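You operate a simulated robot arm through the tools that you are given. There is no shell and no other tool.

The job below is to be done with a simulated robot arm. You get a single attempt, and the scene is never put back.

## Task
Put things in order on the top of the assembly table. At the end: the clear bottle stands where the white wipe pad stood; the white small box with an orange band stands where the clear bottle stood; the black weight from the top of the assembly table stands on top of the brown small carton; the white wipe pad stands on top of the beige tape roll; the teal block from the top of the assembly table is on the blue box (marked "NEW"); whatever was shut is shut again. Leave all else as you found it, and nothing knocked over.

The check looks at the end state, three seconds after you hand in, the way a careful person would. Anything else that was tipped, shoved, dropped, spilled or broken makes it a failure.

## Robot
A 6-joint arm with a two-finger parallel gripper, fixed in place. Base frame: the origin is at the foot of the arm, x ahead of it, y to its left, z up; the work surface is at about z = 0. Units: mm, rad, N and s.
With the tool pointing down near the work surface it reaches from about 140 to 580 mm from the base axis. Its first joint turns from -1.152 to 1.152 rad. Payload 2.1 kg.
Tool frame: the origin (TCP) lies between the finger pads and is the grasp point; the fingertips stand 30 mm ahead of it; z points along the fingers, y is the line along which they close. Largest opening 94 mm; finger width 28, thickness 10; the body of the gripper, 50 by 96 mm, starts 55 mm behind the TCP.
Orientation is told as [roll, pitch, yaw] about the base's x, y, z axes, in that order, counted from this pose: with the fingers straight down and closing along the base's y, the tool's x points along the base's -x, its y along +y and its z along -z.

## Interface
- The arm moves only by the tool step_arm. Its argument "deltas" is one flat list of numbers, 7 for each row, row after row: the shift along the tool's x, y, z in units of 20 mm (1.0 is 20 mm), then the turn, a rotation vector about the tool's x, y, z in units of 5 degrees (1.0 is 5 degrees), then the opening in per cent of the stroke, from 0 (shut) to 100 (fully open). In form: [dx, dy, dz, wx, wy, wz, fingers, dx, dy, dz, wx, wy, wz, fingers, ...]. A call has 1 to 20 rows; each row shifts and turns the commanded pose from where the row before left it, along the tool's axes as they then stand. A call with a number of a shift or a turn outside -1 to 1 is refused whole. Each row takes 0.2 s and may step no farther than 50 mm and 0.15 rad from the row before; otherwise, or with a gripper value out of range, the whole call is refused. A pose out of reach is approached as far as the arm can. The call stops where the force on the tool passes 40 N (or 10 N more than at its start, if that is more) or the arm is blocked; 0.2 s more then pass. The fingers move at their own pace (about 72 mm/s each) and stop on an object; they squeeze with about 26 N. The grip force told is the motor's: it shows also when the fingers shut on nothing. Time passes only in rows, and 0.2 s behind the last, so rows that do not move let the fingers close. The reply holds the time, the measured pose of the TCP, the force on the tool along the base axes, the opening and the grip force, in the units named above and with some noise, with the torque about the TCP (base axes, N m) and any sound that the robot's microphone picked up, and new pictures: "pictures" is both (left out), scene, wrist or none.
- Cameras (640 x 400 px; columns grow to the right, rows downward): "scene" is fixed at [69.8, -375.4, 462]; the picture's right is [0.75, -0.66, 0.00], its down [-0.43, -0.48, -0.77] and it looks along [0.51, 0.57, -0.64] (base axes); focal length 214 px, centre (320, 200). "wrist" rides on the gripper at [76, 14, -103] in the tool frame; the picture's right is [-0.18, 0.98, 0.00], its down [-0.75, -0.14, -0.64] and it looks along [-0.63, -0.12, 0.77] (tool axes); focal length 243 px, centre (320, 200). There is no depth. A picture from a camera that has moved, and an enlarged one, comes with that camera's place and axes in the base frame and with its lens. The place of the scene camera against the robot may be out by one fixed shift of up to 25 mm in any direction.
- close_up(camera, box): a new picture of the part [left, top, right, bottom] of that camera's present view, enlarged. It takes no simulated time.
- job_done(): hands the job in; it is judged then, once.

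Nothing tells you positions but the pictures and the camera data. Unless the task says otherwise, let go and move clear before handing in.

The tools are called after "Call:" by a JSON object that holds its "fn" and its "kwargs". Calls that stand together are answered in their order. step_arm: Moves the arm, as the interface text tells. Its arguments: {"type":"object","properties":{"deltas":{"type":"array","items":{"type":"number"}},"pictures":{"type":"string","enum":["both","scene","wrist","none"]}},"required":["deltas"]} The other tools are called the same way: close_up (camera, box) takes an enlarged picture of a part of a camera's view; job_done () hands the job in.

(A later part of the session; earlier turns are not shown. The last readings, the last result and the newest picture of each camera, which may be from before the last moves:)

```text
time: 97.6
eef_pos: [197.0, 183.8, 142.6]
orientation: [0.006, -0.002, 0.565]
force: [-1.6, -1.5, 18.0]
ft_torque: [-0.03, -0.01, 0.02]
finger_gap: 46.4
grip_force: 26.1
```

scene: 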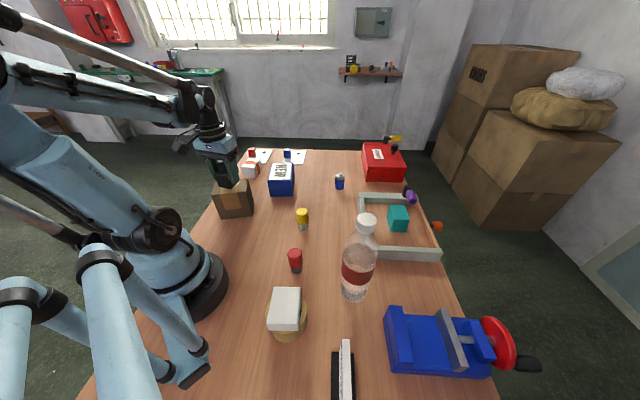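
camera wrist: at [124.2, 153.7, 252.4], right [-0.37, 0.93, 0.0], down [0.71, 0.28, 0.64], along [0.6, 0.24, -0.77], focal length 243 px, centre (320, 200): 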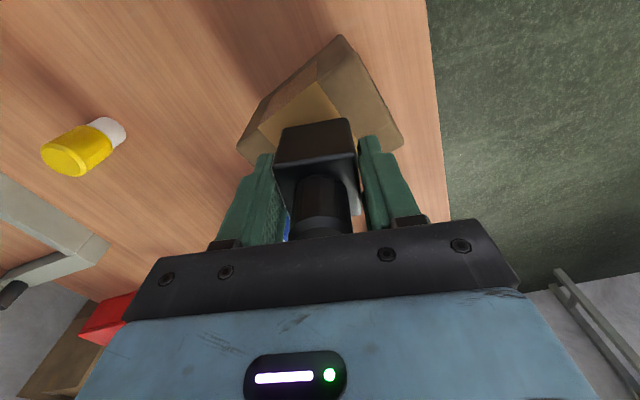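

The weight is resting on the carton. I'll ease off, open the fingers and rise.

Call:
{"fn": "step_arm", "kwargs": {"deltas": [0, 0, -0.04, 0, 0, 0, 0, 0, 0, 0, 0, 0, 0, 52, 0, 0, 0, 0, 0, 0, 58, 0, 0, 0, 0, 0, 0, 70, 0, 0, 0, 0, 0, 0, 80, 0, 0, 0, 0, 0, 0, 80], "pictures": "wrist"}}

Call:
{"fn": "step_arm", "kwargs": {"deltas": [0, 0, -0.5, 0, 0, 0, 80, 0, 0, -1, 0, 0, 0, 80, 0, 0, -1, 0, 0, 0, 80, 0, 0, -1, 0, 0, 0, 80, 0, 0, -1, 0, 0, 0, 100, 0, 0, -1, 0, 0, 0, 100, 0, 0, -0.8, 0, 0, 0, 100]}}

Call:
{"fn": "close_up", "kwargs": {"camera": "scene", "box": [180, 120, 300, 240]}}

Call:
{"fn": "close_up", "kwargs": {"camera": "wrist", "box": [220, 20, 420, 200]}}

```text
time: 99.0
eef_pos: [196.7, 184.1, 141.5]
orientation: [0.004, -0.002, 0.565]
force: [0.8, 0.6, 0.3]
ft_torque: [0.01, -0.03, -0.02]
finger_gap: 75.1
grip_force: 0.0
camera wrist: at [124.4, 154.2, 245.8], right [-0.37, 0.93, 0.0], down [0.71, 0.28, 0.64], along [0.6, 0.24, -0.77], focal length 243 px, centre (320, 200)
```

wrist: 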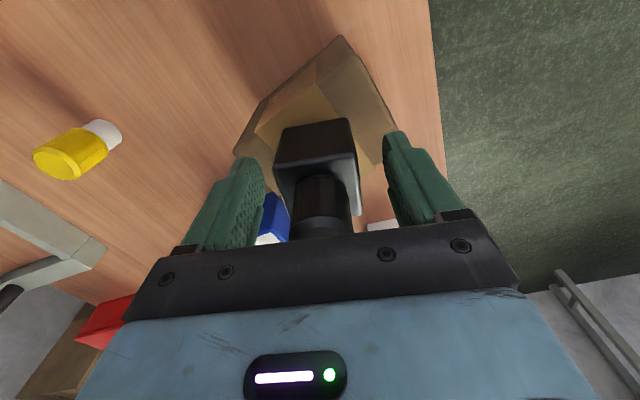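

```text
time: 100.6
eef_pos: [196.5, 183.0, 268.7]
orientation: [0.006, -0.001, 0.565]
force: [-0.4, 0.6, 0.2]
ft_torque: [0.01, -0.03, -0.03]
finger_gap: 93.9
grip_force: 0.0
camera wrist: at [124.5, 153.5, 371.6], right [-0.37, 0.93, 0.0], down [0.71, 0.28, 0.64], along [0.6, 0.24, -0.77], focal length 243 px, centre (320, 200)
```

scene: 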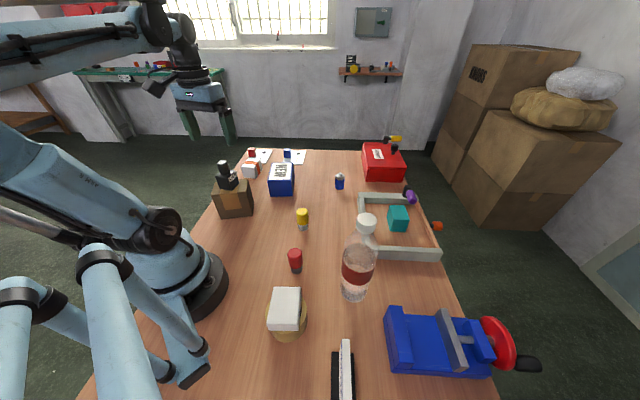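
wrist: 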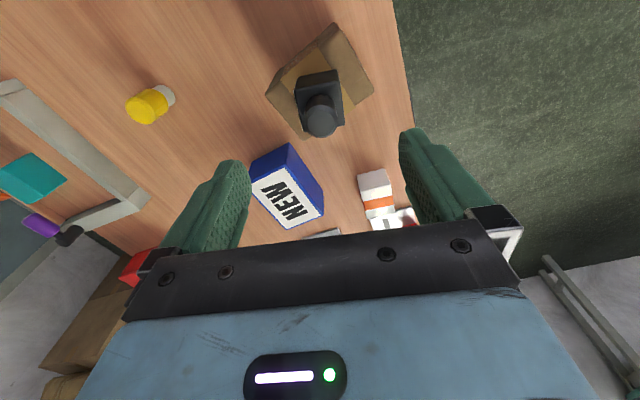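

```text
3.33 times, centred on (240, 180) of scene
camera zoom: at [69.8, -375.4, 462.0], right [0.75, -0.66, 0.0], down [-0.43, -0.48, -0.77], along [0.51, 0.57, -0.64], focal length 715 px, centre (587, 267)
```

zoom: 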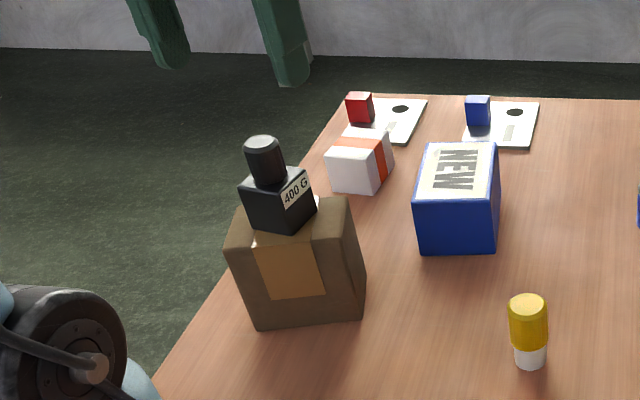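

```text
2.22 times, centred on (320, 110) of wrist
camera zoom: at [124.5, 153.5, 371.6], right [-0.37, 0.93, 0.0], down [0.71, 0.28, 0.64], along [0.6, 0.24, -0.77], focal length 539 px, centre (320, 400)
```

zoom: 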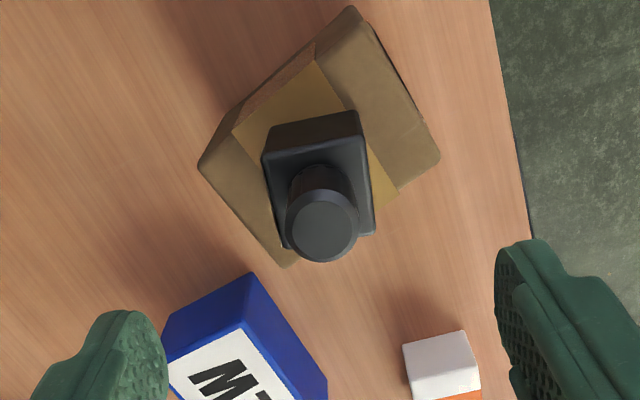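

The 400 g weight stands on the carton. Next is the teal block: I'll swing over to the tray, turning the gripper to match the block's ~42° orientation.

Call:
{"fn": "step_arm", "kwargs": {"deltas": [0, 0, 0, 0, 0, -0.97, 100, 0, 0, 0, 0, 0, -0.97, 100, 0.1, -0.953, 0.074, 0, 0, 0, 100, 0.1, -0.953, 0.074, 0, 0, 0, 100, 0.1, -0.953, 0.074, 0, 0, 0, 100, 0.1, -0.953, 0.074, 0, 0, 0, 100, 0.1, -0.953, 0.074, 0, 0, 0, 100, 0.1, -0.953, 0.074, 0, 0, 0, 100, 0.1, -0.953, 0.074, 0, 0, 0, 100, 0.1, -0.953, 0.074, 0, 0, 0, 100, 0.1, -0.953, 0.074, 0, 0, 0, 100, 0.1, -0.953, 0.074, 0, 0, 0, 100, 0.1, -0.953, 0.074, 0, 0, 0, 100, 0.1, -0.953, 0.074, 0, 0, 0, 100, 0.1, -0.953, 0.074, 0, 0, 0, 100], "pictures": "scene"}}

Call:
{"fn": "step_arm", "kwargs": {"deltas": [0.1, -0.953, 0.074, 0, 0, 0, 100, 0.1, -0.953, 0.074, 0, 0, 0, 100, 0.1, -0.953, 0.074, 0, 0, 0, 100, 0.1, -0.953, 0.074, 0, 0, 0, 100, 0.1, -0.953, 0.074, 0, 0, 0, 100, 0.1, -0.953, 0.074, 0, 0, 0, 100, 0.1, -0.953, 0.074, 0, 0, 0, 100, 0.1, -0.953, 0.074, 0, 0, 0, 100, 0.1, -0.953, 0.074, 0, 0, 0, 100, 0.1, -0.953, 0.074, 0, 0, 0, 100, 0.1, -0.953, 0.074, 0, 0, 0, 100, 0.1, -0.953, 0.074, 0, 0, 0, 100, 0.1, -0.953, 0.074, 0, 0, 0, 100]}}

Call:
{"fn": "close_up", "kwargs": {"camera": "wrist", "box": [220, 20, 420, 230]}}

Call:
{"fn": "close_up", "kwargs": {"camera": "scene", "box": [330, 160, 470, 290]}}

```text
time: 103.8
eef_pos: [342.5, -18.5, 247.4]
orientation: [0.002, -0.003, 0.736]
force: [-0.2, -0.7, 0.5]
ft_torque: [-0.03, -0.02, 0.03]
finger_gap: 93.9
grip_force: 0.1
```

scene: 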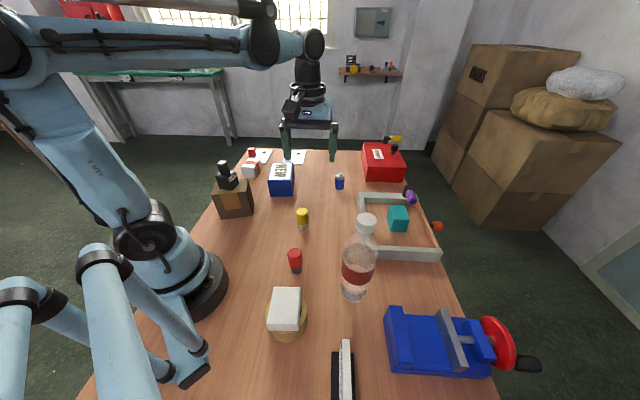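

```text
time: 106.6
eef_pos: [490.9, -219.8, 226.5]
orientation: [0.003, -0.005, 0.735]
force: [0.0, 0.0, 0.3]
ft_torque: [0.02, 0.0, -0.04]
finger_gap: 94.3
grip_force: 0.1
camera wrist: at [424.8, -261.5, 330.8], right [-0.52, 0.85, 0.0], down [0.65, 0.4, 0.64], along [0.55, 0.34, -0.77], focal length 243 px, centre (320, 200)
```

scene: 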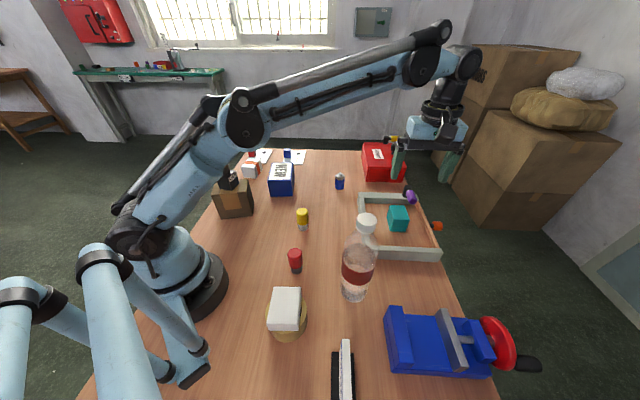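
wrist: 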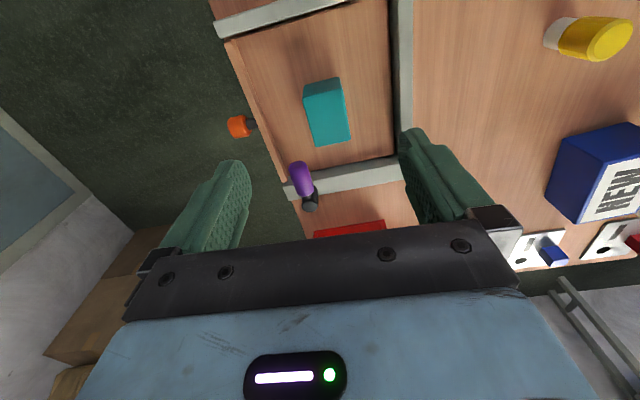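

```text
1.90 times, centred on (320, 125) of wrist
camera zoom: at [424.8, -261.5, 330.8], right [-0.52, 0.85, 0.0], down [0.65, 0.4, 0.64], along [0.55, 0.34, -0.77], focal length 462 px, centre (320, 343)
```

zoom: 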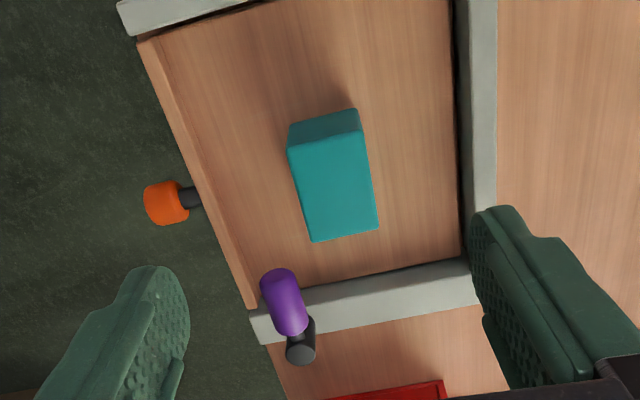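

```text
3.08 times, centred on (400, 225) of scene
camera zoom: at [69.8, -375.4, 462.0], right [0.75, -0.66, 0.0], down [-0.43, -0.48, -0.77], along [0.51, 0.57, -0.64], focal length 660 px, centre (74, 123)
```

zoom: 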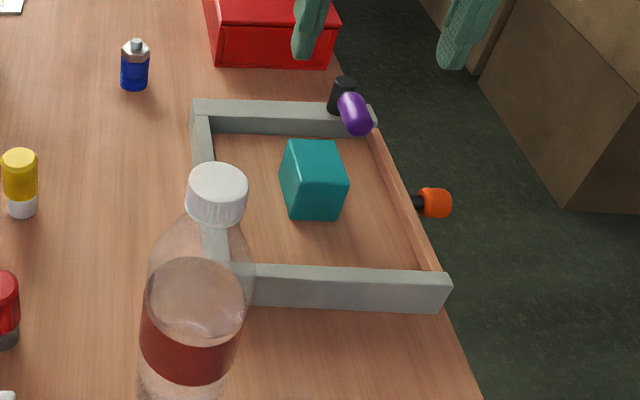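

The teal block measures about 65 × 46 × 48 mm, centred near (514, -195). I'll centre over it, turn 3° and come down partway to verify.

Call:
{"fn": "step_arm", "kwargs": {"deltas": [-0.857, 0.065, 0, 0, 0, 0, 100, -0.857, 0.065, 0, 0, 0, 0, 100, 0, 0, 0, 0, 0, -0.62, 100, 0, 0, 0.95, 0, 0, 0, 100, 0, 0, 0.95, 0, 0, 0, 100, 0, 0, 0.95, 0, 0, 0, 100, 0, 0, 0.95, 0, 0, 0, 100, 0, 0, 0.95, 0, 0, 0, 100]}}

Call:
{"fn": "close_up", "kwargs": {"camera": "wrist", "box": [220, 20, 420, 230]}}

Call:
{"fn": "close_up", "kwargs": {"camera": "scene", "box": [330, 130, 490, 270]}}

```text
time: 108.4
eef_pos: [513.7, -193.9, 132.1]
orientation: [0.003, -0.003, 0.788]
force: [0.0, -0.6, 0.5]
ft_torque: [0.04, -0.01, 0.02]
finger_gap: 94.0
grip_force: 0.1
camera wrist: at [450.4, -239.2, 235.1], right [-0.57, 0.82, 0.0], down [0.63, 0.43, 0.64], along [0.53, 0.37, -0.76], focal length 243 px, centre (320, 200)
```

scene: 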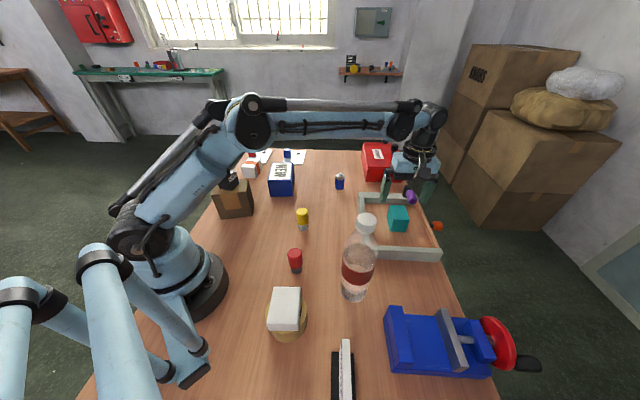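
wrist: 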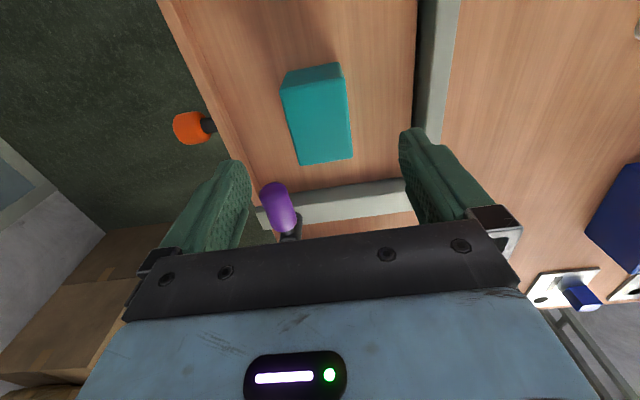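

```text
1.90 times, centred on (320, 125) of wrist
camera zoom: at [450.4, -239.2, 235.1], right [-0.57, 0.82, 0.0], down [0.63, 0.43, 0.64], along [0.53, 0.37, -0.76], focal length 462 px, centre (320, 343)
```

zoom: 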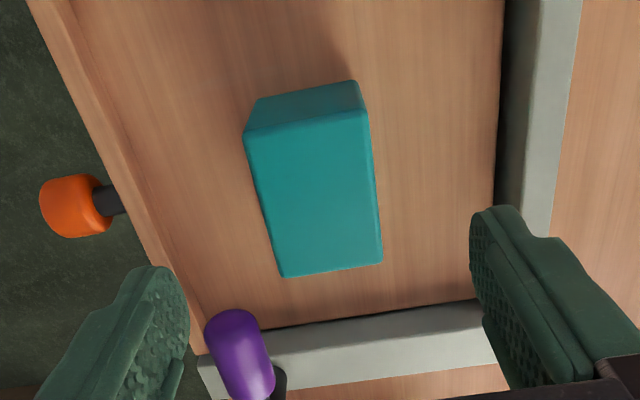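

```text
2.86 times, centred on (410, 200) of scene
camera zoom: at [69.8, -375.4, 462.0], right [0.75, -0.66, 0.0], down [-0.43, -0.48, -0.77], along [0.51, 0.57, -0.64], focal length 613 px, centre (63, 200)
```

zoom: 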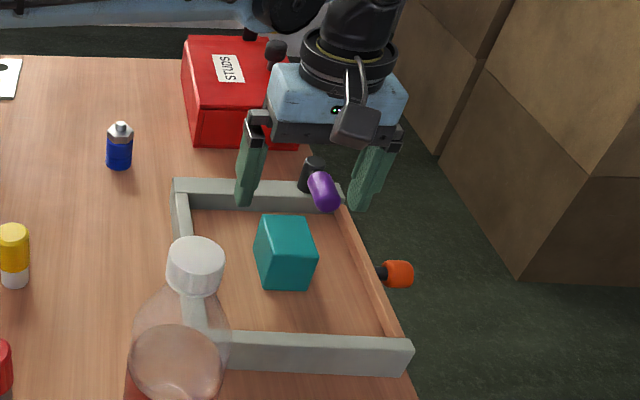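

Centred and aligned. I'll descend to grip the teal block with the fingertips about 15 mm above the tray floor.

Call:
{"fn": "step_arm", "kwargs": {"deltas": [0, 0, 0.9, 0, 0, 0, 100, 0, 0, 0.9, 0, 0, 0, 100, 0, 0, 0.9, 0, 0, 0, 100, 0, 0, 0.9, 0, 0, 0, 100, 0, 0, 0.75, 0, 0, 0, 100, 0, 0, 0, 0, 0, 0, 65, 0, 0, 0, 0, 0, 0, 54, 0, 0, 0, 0, 0, 0, 0, 0, 0, 0, 0, 0, 0, 0, 0, 0, 0, 0, 0, 0, 0]}}

Call:
{"fn": "close_up", "kwargs": {"camera": "scene", "box": [330, 130, 490, 270]}}

```text
time: 109.6
eef_pos: [513.4, -194.9, 50.0]
orientation: [0.0, -0.004, 0.788]
force: [1.1, -2.0, 2.5]
ft_torque: [0.1, 0.1, -0.02]
finger_gap: 62.8
grip_force: 0.9
stopped in row 6: the force on the tool passed its limit at 56 N (the readings are from after the stop); the commanded pose is now the measured one
camera wrist: at [450.4, -238.9, 153.2], right [-0.57, 0.82, 0.0], down [0.63, 0.43, 0.64], along [0.53, 0.37, -0.77], focal length 243 px, centre (320, 200)
```

scene: 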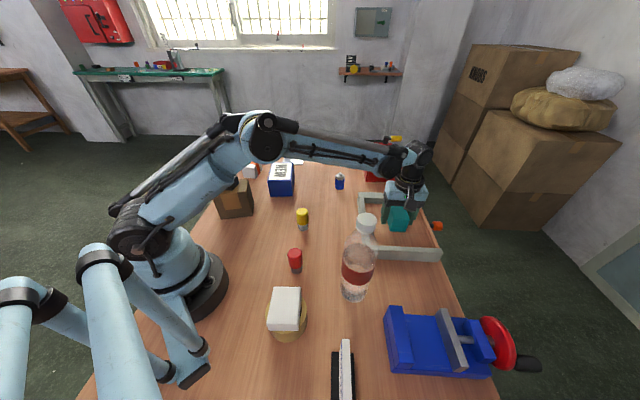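
wrist: 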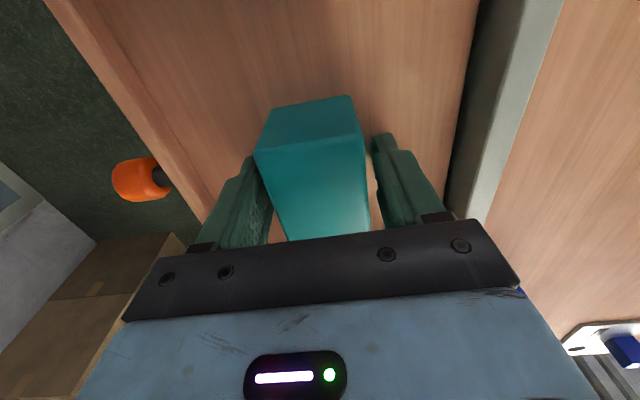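

```text
2.86 times, centred on (410, 200) of scene
camera zoom: at [69.7, -375.4, 462.0], right [0.75, -0.66, 0.0], down [-0.43, -0.48, -0.77], along [0.51, 0.57, -0.64], focal length 613 px, centre (63, 200)
```

zoom: 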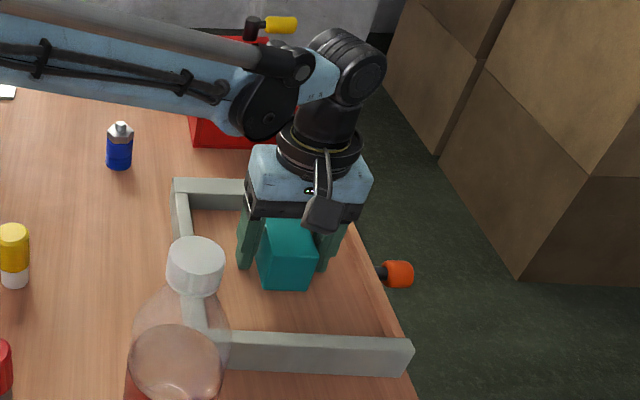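

The fingertips met the tray floor, which is raised to about z 20, so the block spans roughly z 22–70. I'll rise a few millimetres, shift 8 mm to the block's true middle, and look before closing.

Call:
{"fn": "step_arm", "kwargs": {"deltas": [0, 0, -0.3, 0, 0, 0, 80, 0, 0, -0.1, 0, 0, 0, 80, 0.4, 0.1, 0, 0, 0, 0, 80]}}

Call:
{"fn": "close_up", "kwargs": {"camera": "wrist", "box": [180, 60, 460, 260]}}

Call:
{"fn": "close_up", "kwargs": {"camera": "scene", "box": [340, 160, 480, 270]}}

```text
time: 110.4
eef_pos: [506.7, -197.7, 56.4]
orientation: [0.002, -0.005, 0.789]
force: [0.4, 0.5, -0.7]
ft_torque: [0.01, 0.0, 0.0]
finger_gap: 75.4
grip_force: 0.0
camera wrist: at [443.1, -243.2, 160.6], right [-0.57, 0.82, 0.0], down [0.63, 0.43, 0.64], along [0.53, 0.37, -0.77], focal length 243 px, centre (320, 200)
```

scene: 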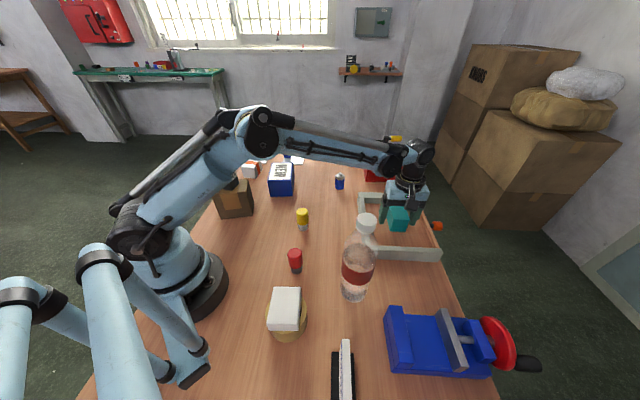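
wrist: 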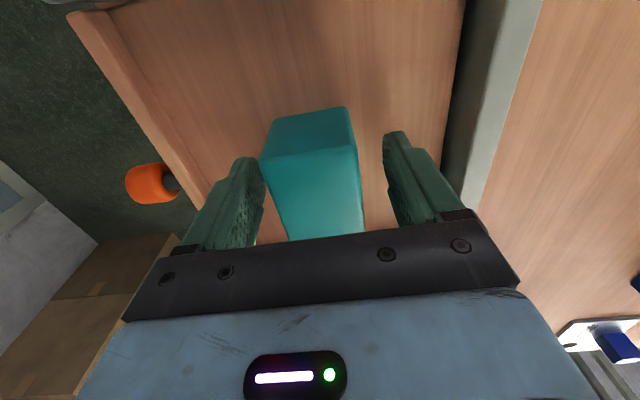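

```text
2.00 times, centred on (320, 160) of wrist
camera zoom: at [443.1, -243.2, 160.6], right [-0.57, 0.82, 0.0], down [0.63, 0.43, 0.64], along [0.53, 0.37, -0.77], focal length 485 px, centre (320, 280)
```

zoom: 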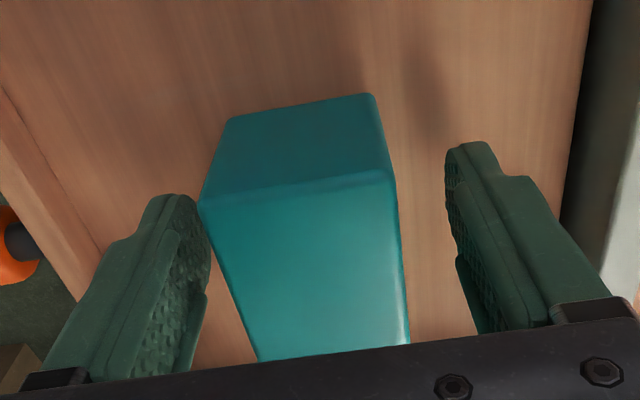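

```text
3.64 times, centred on (410, 215) of scene
camera zoom: at [69.8, -375.4, 462.0], right [0.75, -0.66, 0.0], down [-0.43, -0.48, -0.77], along [0.51, 0.57, -0.64], focal length 780 px, centre (-7, 146)
```

zoom: 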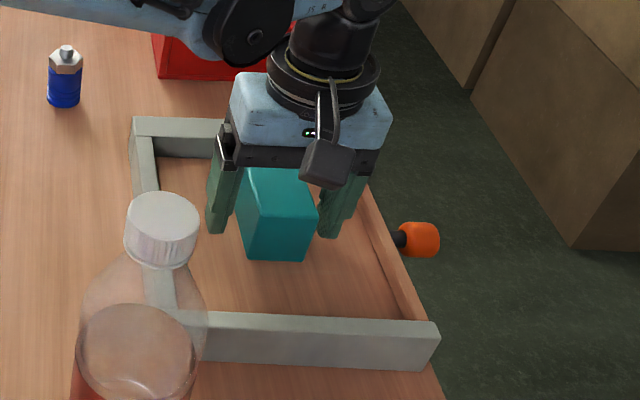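

The block is now truly centred between the fingers, which hang about 6 mm above the tray floor. Closing gently.

Call:
{"fn": "step_arm", "kwargs": {"deltas": [0, 0, 0, 0, 0, 0, 65, 0, 0, 0, 0, 0, 0, 55, 0, 0, 0, 0, 0, 0, 49, 0, 0, 0, 0, 0, 0, 0, 0, 0, 0, 0, 0, 0, 0, 0, 0, 0, 0, 0, 0, 0]}}

```text
time: 111.8
eef_pos: [506.9, -197.9, 58.1]
orientation: [0.002, -0.002, 0.788]
force: [-1.2, 0.1, 1.3]
ft_torque: [0.0, 0.02, 0.02]
finger_gap: 47.8
grip_force: 25.7
camera wrist: at [443.2, -243.1, 160.7], right [-0.57, 0.82, 0.0], down [0.63, 0.43, 0.64], along [0.53, 0.37, -0.77], focal length 243 px, centre (320, 200)
```

scene: 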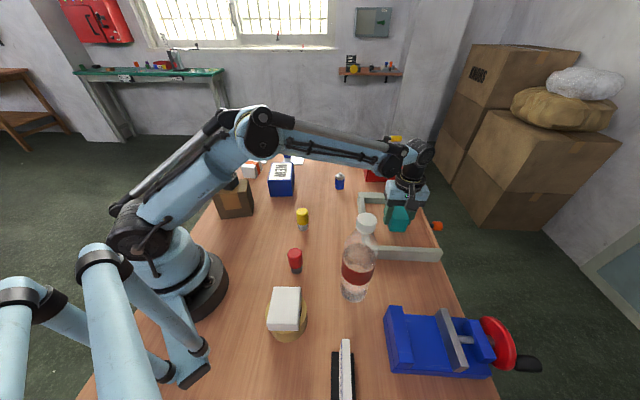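
wrist: 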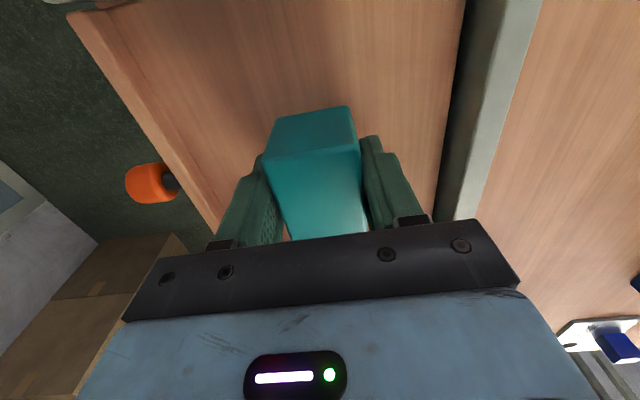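

The block is gripped (47.8 mm). I'll lift straight out of the tray.

Call:
{"fn": "step_arm", "kwargs": {"deltas": [0, 0, -0.3, 0, 0, 0, 0, 0, 0, -0.7, 0, 0, 0, 0, 0, 0, -1, 0, 0, 0, 0, 0, 0, -1, 0, 0, 0, 0, 0, 0, -1, 0, 0, 0, 0, 0, 0, -1, 0, 0, 0, 0]}}

Call:
{"fn": "close_up", "kwargs": {"camera": "scene", "box": [330, 100, 490, 270]}}

Call:
{"fn": "close_up", "kwargs": {"camera": "wrist", "box": [180, 0, 460, 260]}}

```text
time: 113.2
eef_pos: [506.6, -198.4, 156.7]
orientation: [0.002, -0.003, 0.789]
force: [-0.1, 0.5, -1.7]
ft_torque: [0.02, 0.01, 0.0]
finger_gap: 47.7
grip_force: 25.7
camera wrist: at [443.2, -243.9, 260.4], right [-0.57, 0.82, 0.0], down [0.63, 0.43, 0.64], along [0.53, 0.37, -0.77], focal length 243 px, centre (320, 200)
```

scene: 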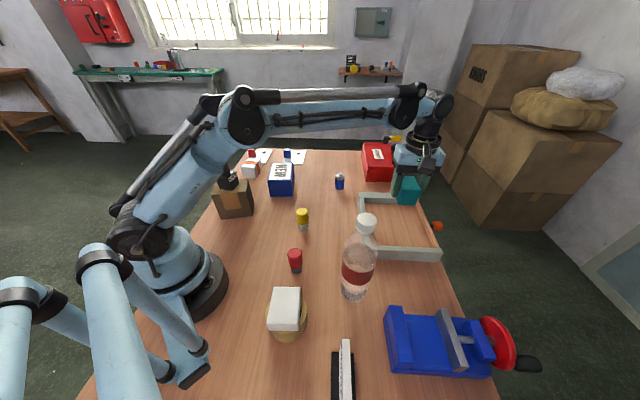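
wrist: 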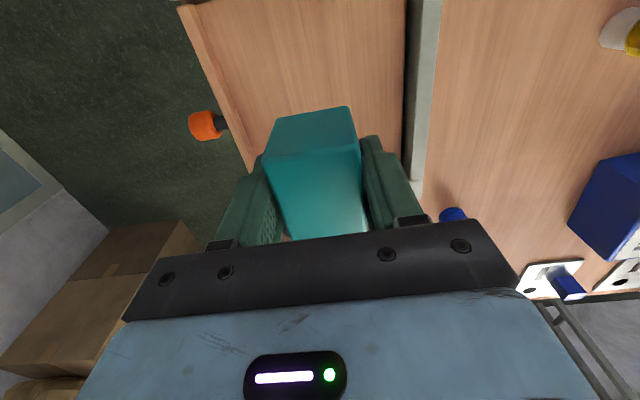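

```text
2.35 times, centred on (410, 185) of scene
camera zoom: at [69.8, -375.4, 462.0], right [0.75, -0.66, 0.0], down [-0.43, -0.48, -0.77], along [0.51, 0.57, -0.64], focal length 505 px, centre (108, 235)
```

zoom: 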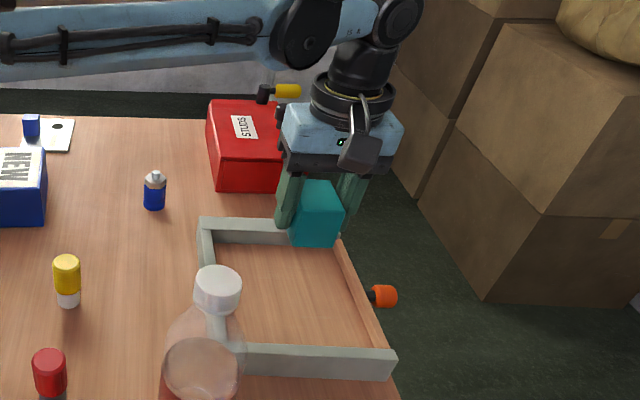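

```text
1.54 times, centred on (320, 130) of wrist
camera zoom: at [443.2, -243.9, 260.4], right [-0.57, 0.82, 0.0], down [0.63, 0.43, 0.64], along [0.53, 0.37, -0.77], focal length 373 px, centre (320, 308)
```

zoom: 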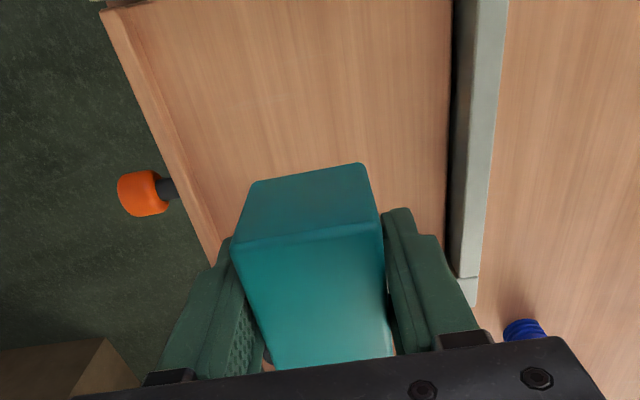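

The block is out cleanly and the tray looks unchanged. I'll carry it high over to the "NEW" box, whose top is near (382, 198) at about z 67.

Call:
{"fn": "step_arm", "kwargs": {"deltas": [0, 0, -1, 0, 0, 0, 0, 0, 0, -1, 0, 0, 0, 0, -0.484, 0.919, 0, 0, 0, 0, 0, -0.484, 0.919, 0, 0, 0, 0, 0, -0.484, 0.919, 0, 0, 0, 0, 0, -0.484, 0.919, 0, 0, 0, 0, 0, -0.484, 0.919, 0, 0, 0, 0, 0, -0.484, 0.919, 0, 0, 0, 0, 0, -0.484, 0.919, 0, 0, 0, 0, 0, -0.484, 0.919, 0, 0, 0, 0, 0, -0.484, 0.919, 0, 0, 0, 0, 0, -0.484, 0.919, 0, 0, 0, 0, 0, -0.484, 0.919, 0, 0, 0, 0, 0, -0.484, 0.919, 0, 0, 0, 0, 0, -0.484, 0.919, 0, 0, 0, 0, 0, -0.484, 0.919, 0, 0, 0, 0, 0, -0.484, 0.919, 0, 0, 0, 0, 0]}}

Call:
{"fn": "close_up", "kwargs": {"camera": "wrist", "box": [300, 0, 600, 240]}}

```text
time: 116.8
eef_pos: [413.2, 98.6, 198.6]
orientation: [0.002, -0.006, 0.789]
force: [-0.6, -0.1, -0.7]
ft_torque: [-0.01, 0.0, 0.0]
finger_gap: 47.8
grip_force: 25.3
camera wrist: at [349.1, 54.3, 301.7], right [-0.57, 0.82, 0.0], down [0.63, 0.43, 0.64], along [0.53, 0.37, -0.76], focal length 243 px, centre (320, 200)
```

scene: 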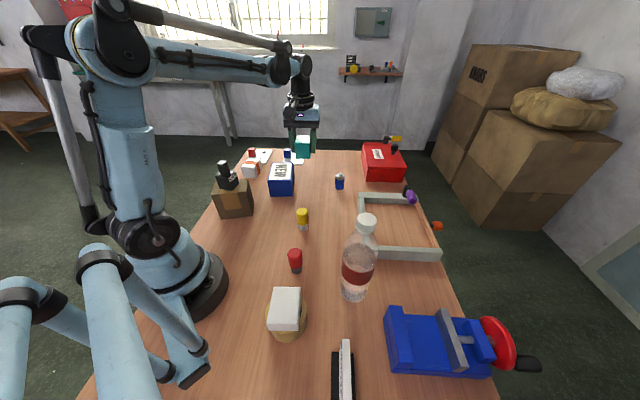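
wrist: 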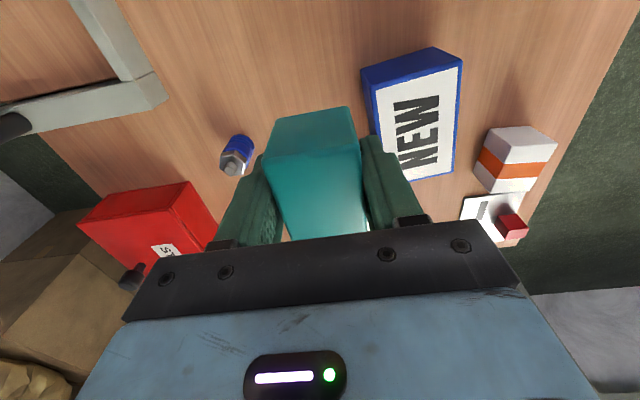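

```text
1.67 times, centred on (450, 120) of wrist
camera zoom: at [349.1, 54.3, 301.7], right [-0.57, 0.82, 0.0], down [0.63, 0.43, 0.64], along [0.53, 0.37, -0.76], focal length 404 px, centre (103, 333)
```

zoom: 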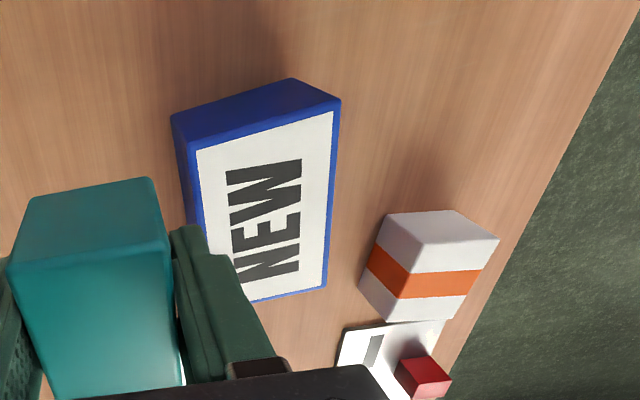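

NEW's top is about 78 × 117 mm at roughly z 70, centred near (381.5, 196). I'll move the block over the centre, align, and check.

Call:
{"fn": "step_arm", "kwargs": {"deltas": [-0.468, 0.911, 0, 0, 0, 0, 0, -0.468, 0.911, 0, 0, 0, 0, 0, -0.468, 0.911, 0, 0, 0, 0, 0, -0.468, 0.911, 0, 0, 0, 0, 0, -0.468, 0.911, 0, 0, 0, 0, 0, 0, 0, 0, 0, 0, -1, 0, 0, 0, 0.8, 0, 0, 0, 0, 0, 0, 0.8, 0, 0, 0, 0]}}

Call:
{"fn": "close_up", "kwargs": {"camera": "wrist", "box": [180, 0, 460, 240]}}

Call:
{"fn": "close_up", "kwargs": {"camera": "scene", "box": [220, 100, 360, 220]}}

```text
time: 118.6
eef_pos: [382.4, 196.5, 167.0]
orientation: [0.001, -0.004, 0.875]
force: [-0.3, 0.7, -1.5]
ft_torque: [0.03, 0.0, -0.01]
finger_gap: 48.0
grip_force: 26.3
camera wrist: at [322.3, 146.9, 270.1], right [-0.64, 0.77, 0.0], down [0.59, 0.49, 0.64], along [0.5, 0.41, -0.76], focal length 243 px, centre (320, 200)
```

scene: 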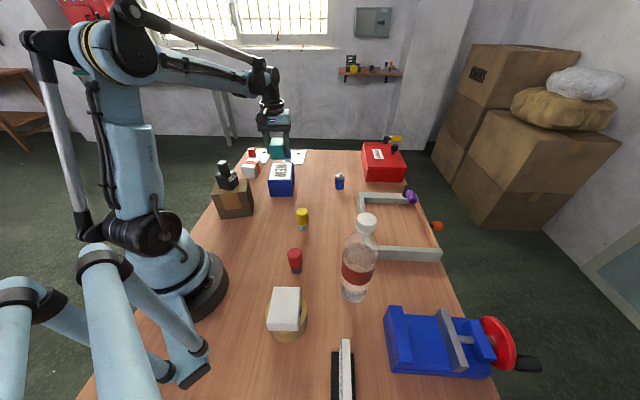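
wrist: 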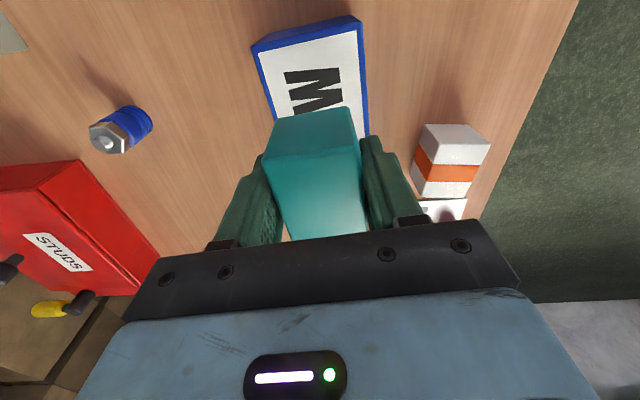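

```text
1.67 times, centred on (320, 120) of wrist
camera zoom: at [322.3, 146.9, 270.1], right [-0.64, 0.77, 0.0], down [0.59, 0.49, 0.64], along [0.5, 0.41, -0.76], focal length 404 px, centre (320, 333)
```

zoom: 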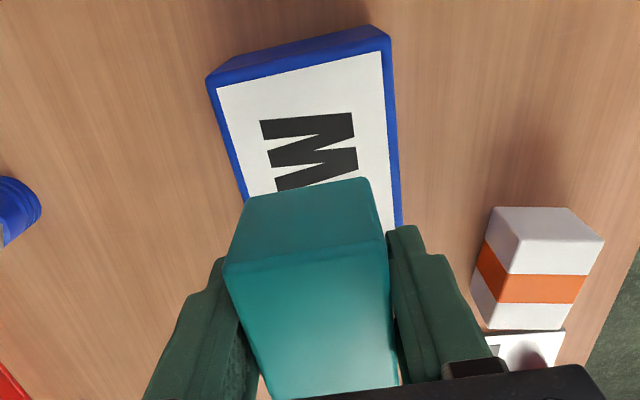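

```text
3.33 times, centred on (290, 160) of scene
camera zoom: at [69.8, -375.4, 462.0], right [0.75, -0.66, 0.0], down [-0.43, -0.48, -0.77], along [0.51, 0.57, -0.64], focal length 715 px, centre (420, 333)
```

zoom: 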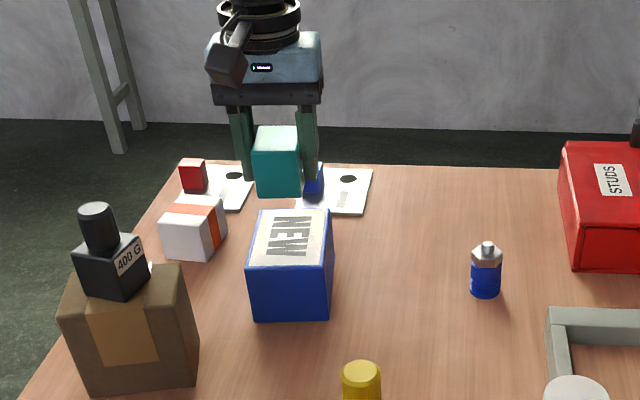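

Centred over NEW. Lowering to just above its top, then creeping.

Call:
{"fn": "step_arm", "kwargs": {"deltas": [0, 0, 0.9, 0, 0, 0, 0, 0, 0, 0.9, 0, 0, 0, 0, 0, 0, 0.8, 0, 0, 0, 0, 0, 0, 0, 0, 0, 0, 0]}}

Call:
{"fn": "close_up", "kwargs": {"camera": "scene", "box": [220, 100, 360, 220]}}

Call:
{"fn": "step_arm", "kwargs": {"deltas": [0, 0, 0.1, 0, 0, 0, 0], "pictures": "none"}}

```text
time: 119.6
eef_pos: [381.4, 195.3, 114.0]
orientation: [0.002, -0.003, 0.876]
force: [1.1, -1.4, -1.0]
ft_torque: [0.01, 0.01, 0.01]
finger_gap: 47.9
grip_force: 25.9
camera wrist: at [322.2, 146.1, 218.1], right [-0.64, 0.77, 0.0], down [0.59, 0.49, 0.64], along [0.5, 0.41, -0.76], focal length 243 px, centre (320, 200)
```

scene: 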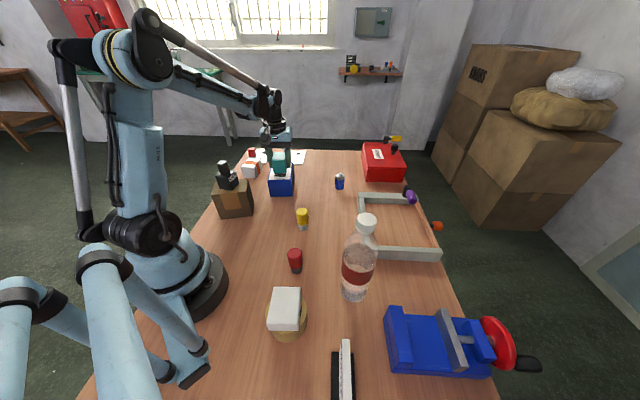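
wrist: 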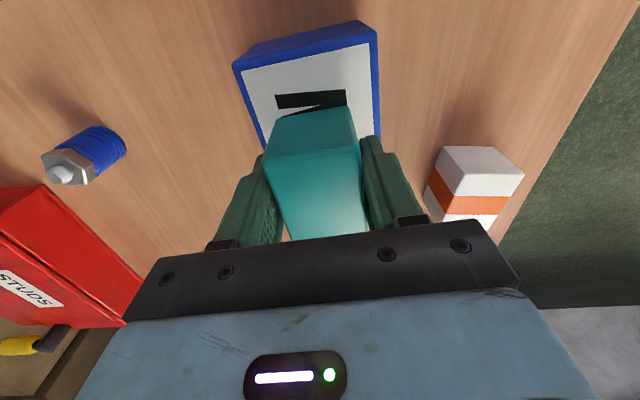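

```text
3.33 times, centred on (290, 160) of scene
camera zoom: at [69.8, -375.4, 462.0], right [0.75, -0.66, 0.0], down [-0.43, -0.48, -0.77], along [0.51, 0.57, -0.64], focal length 715 px, centre (420, 333)
```

zoom: 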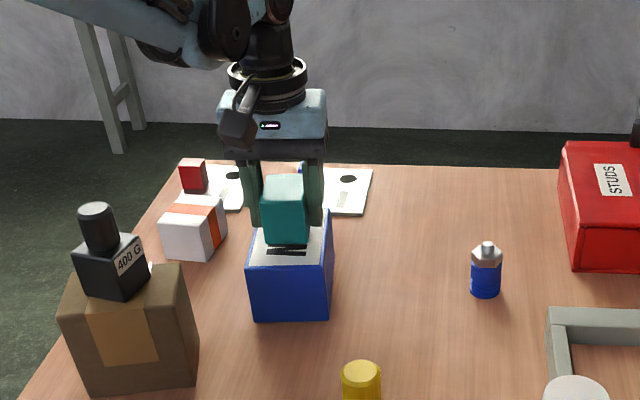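

```text
time: 120.0
eef_pos: [381.4, 195.9, 111.7]
orientation: [0.001, -0.003, 0.876]
force: [0.0, 0.1, -0.9]
ft_torque: [-0.01, 0.02, -0.01]
finger_gap: 47.8
grip_force: 26.2
```

Call:
{"fn": "step_arm", "kwargs": {"deltas": [0, 0, 0.08, 0, 0, 0, 0], "pictures": "none"}}

Call:
{"fn": "step_arm", "kwargs": {"deltas": [0, 0, 0.06, 0, 0, 0, 0], "pictures": "none"}}

Call:
{"fn": "step_arm", "kwargs": {"deltas": [0, 0, 0.06, 0, 0, 0, 0], "pictures": "none"}}

```text
time: 120.4
eef_pos: [381.8, 196.3, 110.3]
orientation: [0.002, -0.003, 0.876]
force: [-0.3, -0.2, -1.2]
ft_torque: [-0.01, 0.02, -0.02]
finger_gap: 47.7
grip_force: 25.7
```

```text
time: 120.8
eef_pos: [382.9, 196.3, 111.1]
orientation: [0.001, -0.003, 0.875]
force: [0.0, 0.9, -1.6]
ft_torque: [0.02, 0.0, 0.0]
finger_gap: 48.1
grip_force: 26.2
```

```text
time: 121.2
eef_pos: [381.9, 197.6, 109.2]
orientation: [0.001, -0.004, 0.878]
force: [0.2, 0.5, -0.9]
ft_torque: [0.05, 0.0, 0.0]
finger_gap: 47.5
grip_force: 25.8
```

Call:
{"fn": "step_arm", "kwargs": {"deltas": [0, 0, 0.06, 0, 0, 0, 0], "pictures": "none"}}

Call:
{"fn": "step_arm", "kwargs": {"deltas": [0, 0, 0.05, 0, 0, 0, 0], "pictures": "none"}}

Call:
{"fn": "step_arm", "kwargs": {"deltas": [0, 0, 0.05, 0, 0, 0, 0], "pictures": "none"}}

```text
time: 121.6
eef_pos: [381.5, 196.4, 108.0]
orientation: [0.0, -0.005, 0.877]
force: [0.0, -0.4, -0.8]
ft_torque: [-0.01, -0.02, 0.0]
finger_gap: 47.8
grip_force: 25.6
```

```text
time: 122.0
eef_pos: [382.7, 196.5, 106.9]
orientation: [0.0, -0.003, 0.876]
force: [-2.1, -0.6, 19.5]
ft_torque: [0.01, -0.04, 0.0]
finger_gap: 47.9
grip_force: 26.2
```

```text
time: 122.4
eef_pos: [381.4, 197.1, 105.7]
orientation: [0.002, -0.004, 0.876]
force: [-1.8, -0.9, 19.3]
ft_torque: [-0.02, 0.0, 0.03]
finger_gap: 48.0
grip_force: 26.6
```

The block is resting on NEW. I'll ease off, open and rise.

Call:
{"fn": "step_arm", "kwargs": {"deltas": [0, 0, -0.04, 0, 0, 0, 0, 0, 0, 0, 0, 0, 0, 55, 0, 0, 0, 0, 0, 0, 60, 0, 0, 0, 0, 0, 0, 72, 0, 0, 0, 0, 0, 0, 80, 0, 0, 0, 0, 0, 0, 80], "pictures": "wrist"}}

Call:
{"fn": "step_arm", "kwargs": {"deltas": [0, 0, -0.5, 0, 0, 0, 80, 0, 0, -1, 0, 0, 0, 80, 0, 0, -1, 0, 0, 0, 80, 0, 0, -1, 0, 0, 0, 80, 0, 0, -1, 0, 0, 0, 100, 0, 0, -1, 0, 0, 0, 100, 0, 0, -1, 0, 0, 0, 100, 0, 0, -1, 0, 0, 0, 100]}}

Call:
{"fn": "close_up", "kwargs": {"camera": "scene", "box": [180, 120, 340, 240]}}

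Call:
{"fn": "close_up", "kwargs": {"camera": "wrist", "box": [180, 0, 460, 240]}}

```text
time: 123.8
eef_pos: [382.5, 195.1, 106.6]
orientation: [0.002, -0.005, 0.876]
force: [0.9, -1.0, 0.2]
ft_torque: [0.01, 0.0, -0.03]
finger_gap: 75.1
grip_force: 0.1
camera wrist: at [322.6, 146.7, 209.4], right [-0.64, 0.77, 0.0], down [0.59, 0.49, 0.64], along [0.5, 0.41, -0.76], focal length 243 px, centre (320, 200)
```

wrist: 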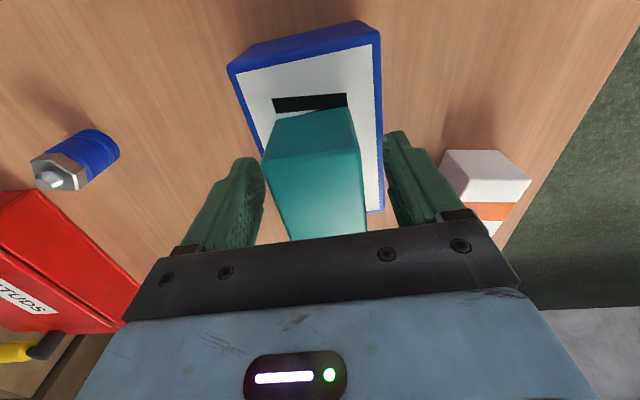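

```text
time: 125.6
eef_pos: [382.3, 196.1, 256.1]
orientation: [0.002, -0.004, 0.876]
force: [1.1, 0.1, 0.7]
ft_torque: [0.0, 0.0, 0.0]
finger_gap: 94.0
grip_force: 0.1
camera wrist: at [323.3, 145.6, 359.1], right [-0.64, 0.77, 0.0], down [0.59, 0.49, 0.64], along [0.5, 0.41, -0.76], focal length 243 px, centre (320, 200)
```

scene: 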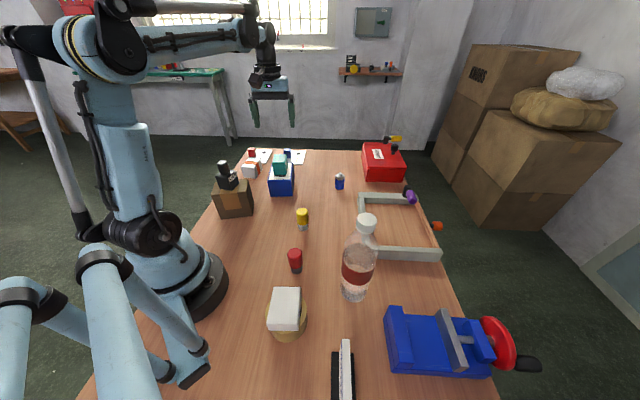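
wrist: 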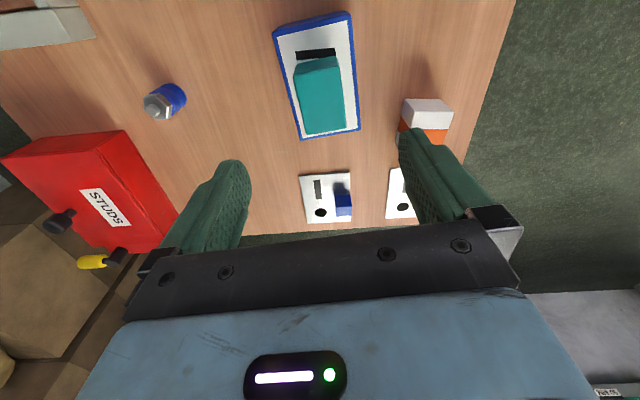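

```text
3.33 times, centred on (260, 180) of scene
camera zoom: at [69.8, -375.4, 462.0], right [0.75, -0.66, 0.0], down [-0.43, -0.48, -0.77], along [0.51, 0.57, -0.64], focal length 715 px, centre (520, 267)
```

zoom: 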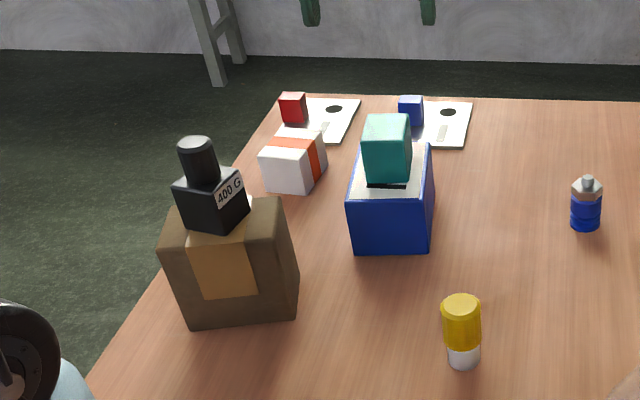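

```text
1.67 times, centred on (320, 120) of wrist
camera zoom: at [323.3, 145.6, 359.1], right [-0.64, 0.77, 0.0], down [0.59, 0.49, 0.64], along [0.5, 0.41, -0.76], focal length 404 px, centre (320, 333)
```

zoom: 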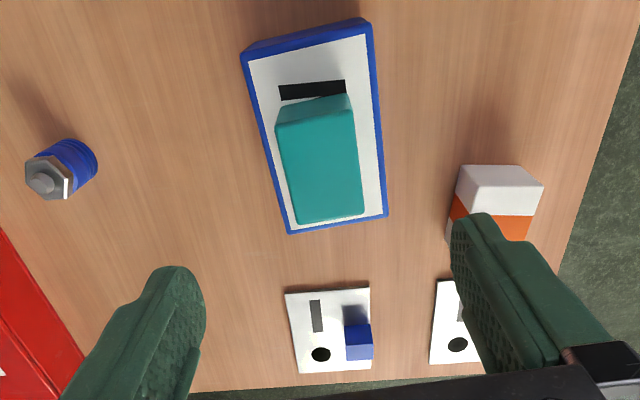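

All five placements appear done. I'll compare the tray, bottle, pad and other objects with how they were at the start.

Call:
{"fn": "close_up", "kwargs": {"camera": "scene", "box": [320, 120, 480, 220]}}

Call:
{"fn": "close_up", "kwargs": {"camera": "scene", "box": [320, 180, 480, 320]}}

Call:
{"fn": "close_up", "kwargs": {"camera": "scene", "box": [240, 240, 400, 400]}}

Call:
{"fn": "close_up", "kwargs": {"camera": "scene", "box": [200, 100, 360, 200]}}

```text
4.00 times, centred on (400, 170) of scene
camera zoom: at [69.8, -375.4, 462.0], right [0.75, -0.66, 0.0], down [-0.43, -0.48, -0.77], along [0.51, 0.57, -0.64], focal length 858 px, centre (0, 320)
```

zoom: 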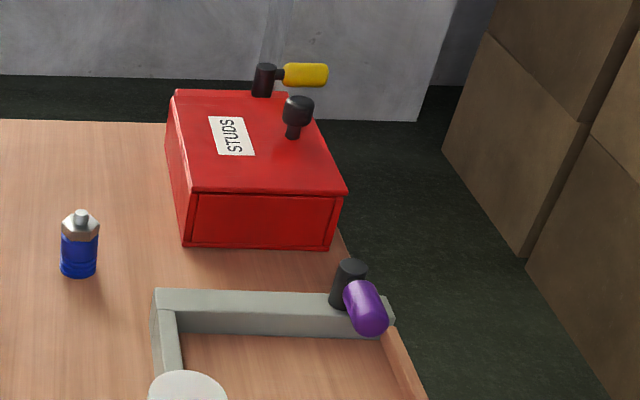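

```text
2.86 times, centred on (400, 250) of scene
camera zoom: at [69.8, -375.4, 462.0], right [0.75, -0.66, 0.0], down [-0.43, -0.48, -0.77], along [0.51, 0.57, -0.64], focal length 613 px, centre (91, 57)
```

zoom: 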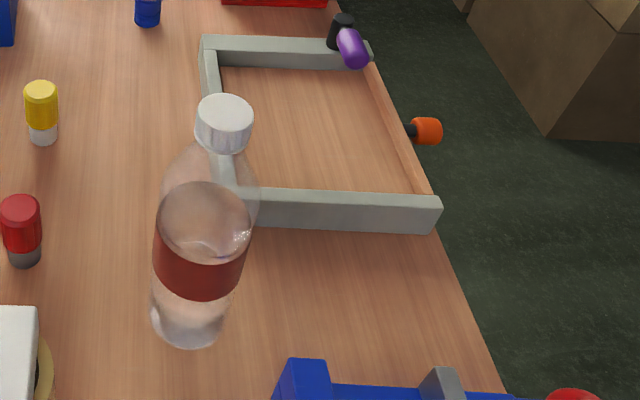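

```text
2.50 times, centred on (320, 320) of scene
camera zoom: at [69.8, -375.4, 462.0], right [0.75, -0.66, 0.0], down [-0.43, -0.48, -0.77], along [0.51, 0.57, -0.64], focal length 536 px, centre (320, -100)
```

zoom: 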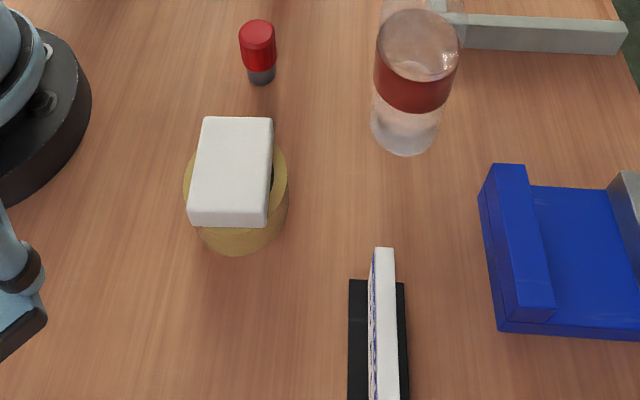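

```text
4.00 times, centred on (280, 150) of scene
camera zoom: at [69.8, -375.4, 462.0], right [0.75, -0.66, 0.0], down [-0.43, -0.48, -0.77], along [0.51, 0.57, -0.64], focal length 858 px, centre (480, 400)
```

zoom: 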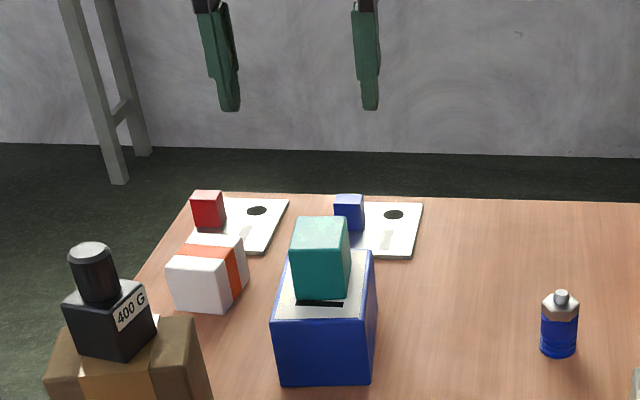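

Everything matches: the tray, knobs, red box and bystanders are unchanged, and all five items are in place and upright. I'll raise the arm clear before handing in.

Call:
{"fn": "step_arm", "kwargs": {"deltas": [0, 0, -1, 0, 0, 0, 100, 0, 0, -1, 0, 0, 0, 100, 0, 0, -1, 0, 0, 0, 100, 0, 0, -1, 0, 0, 0, 100, 0, 0, -1, 0, 0, 0, 100, 0, 0, 0, 0, 0, 0, 100, 0, 0, 0, 0, 0, 0, 100]}}

```text
time: 127.2
eef_pos: [381.3, 194.6, 355.5]
orientation: [0.002, -0.004, 0.877]
force: [-0.2, -0.5, -1.2]
ft_torque: [-0.04, -0.01, -0.03]
finger_gap: 94.0
grip_force: 0.0
camera wrist: at [322.4, 145.8, 458.8], right [-0.64, 0.77, 0.0], down [0.59, 0.49, 0.64], along [0.5, 0.41, -0.76], focal length 243 px, centre (320, 200)
```

scene: 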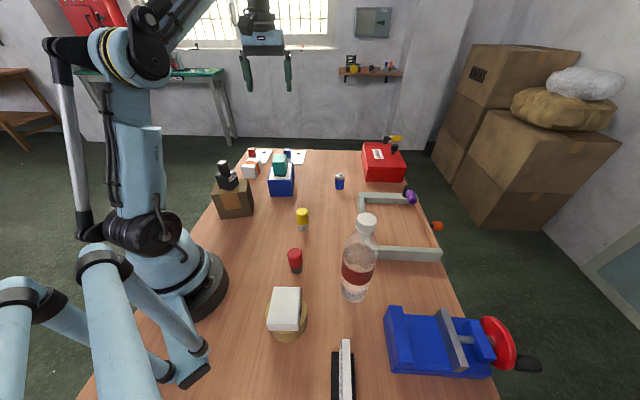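
wrist: 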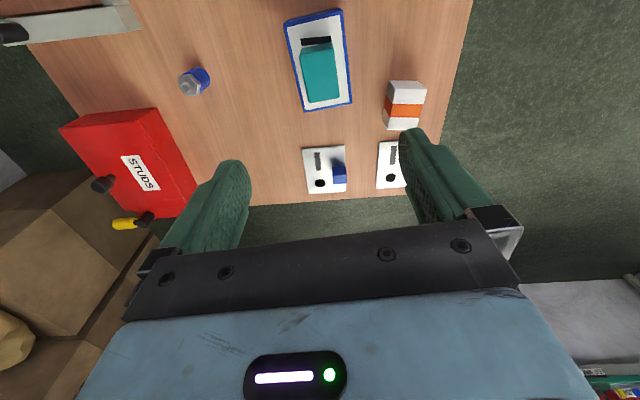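

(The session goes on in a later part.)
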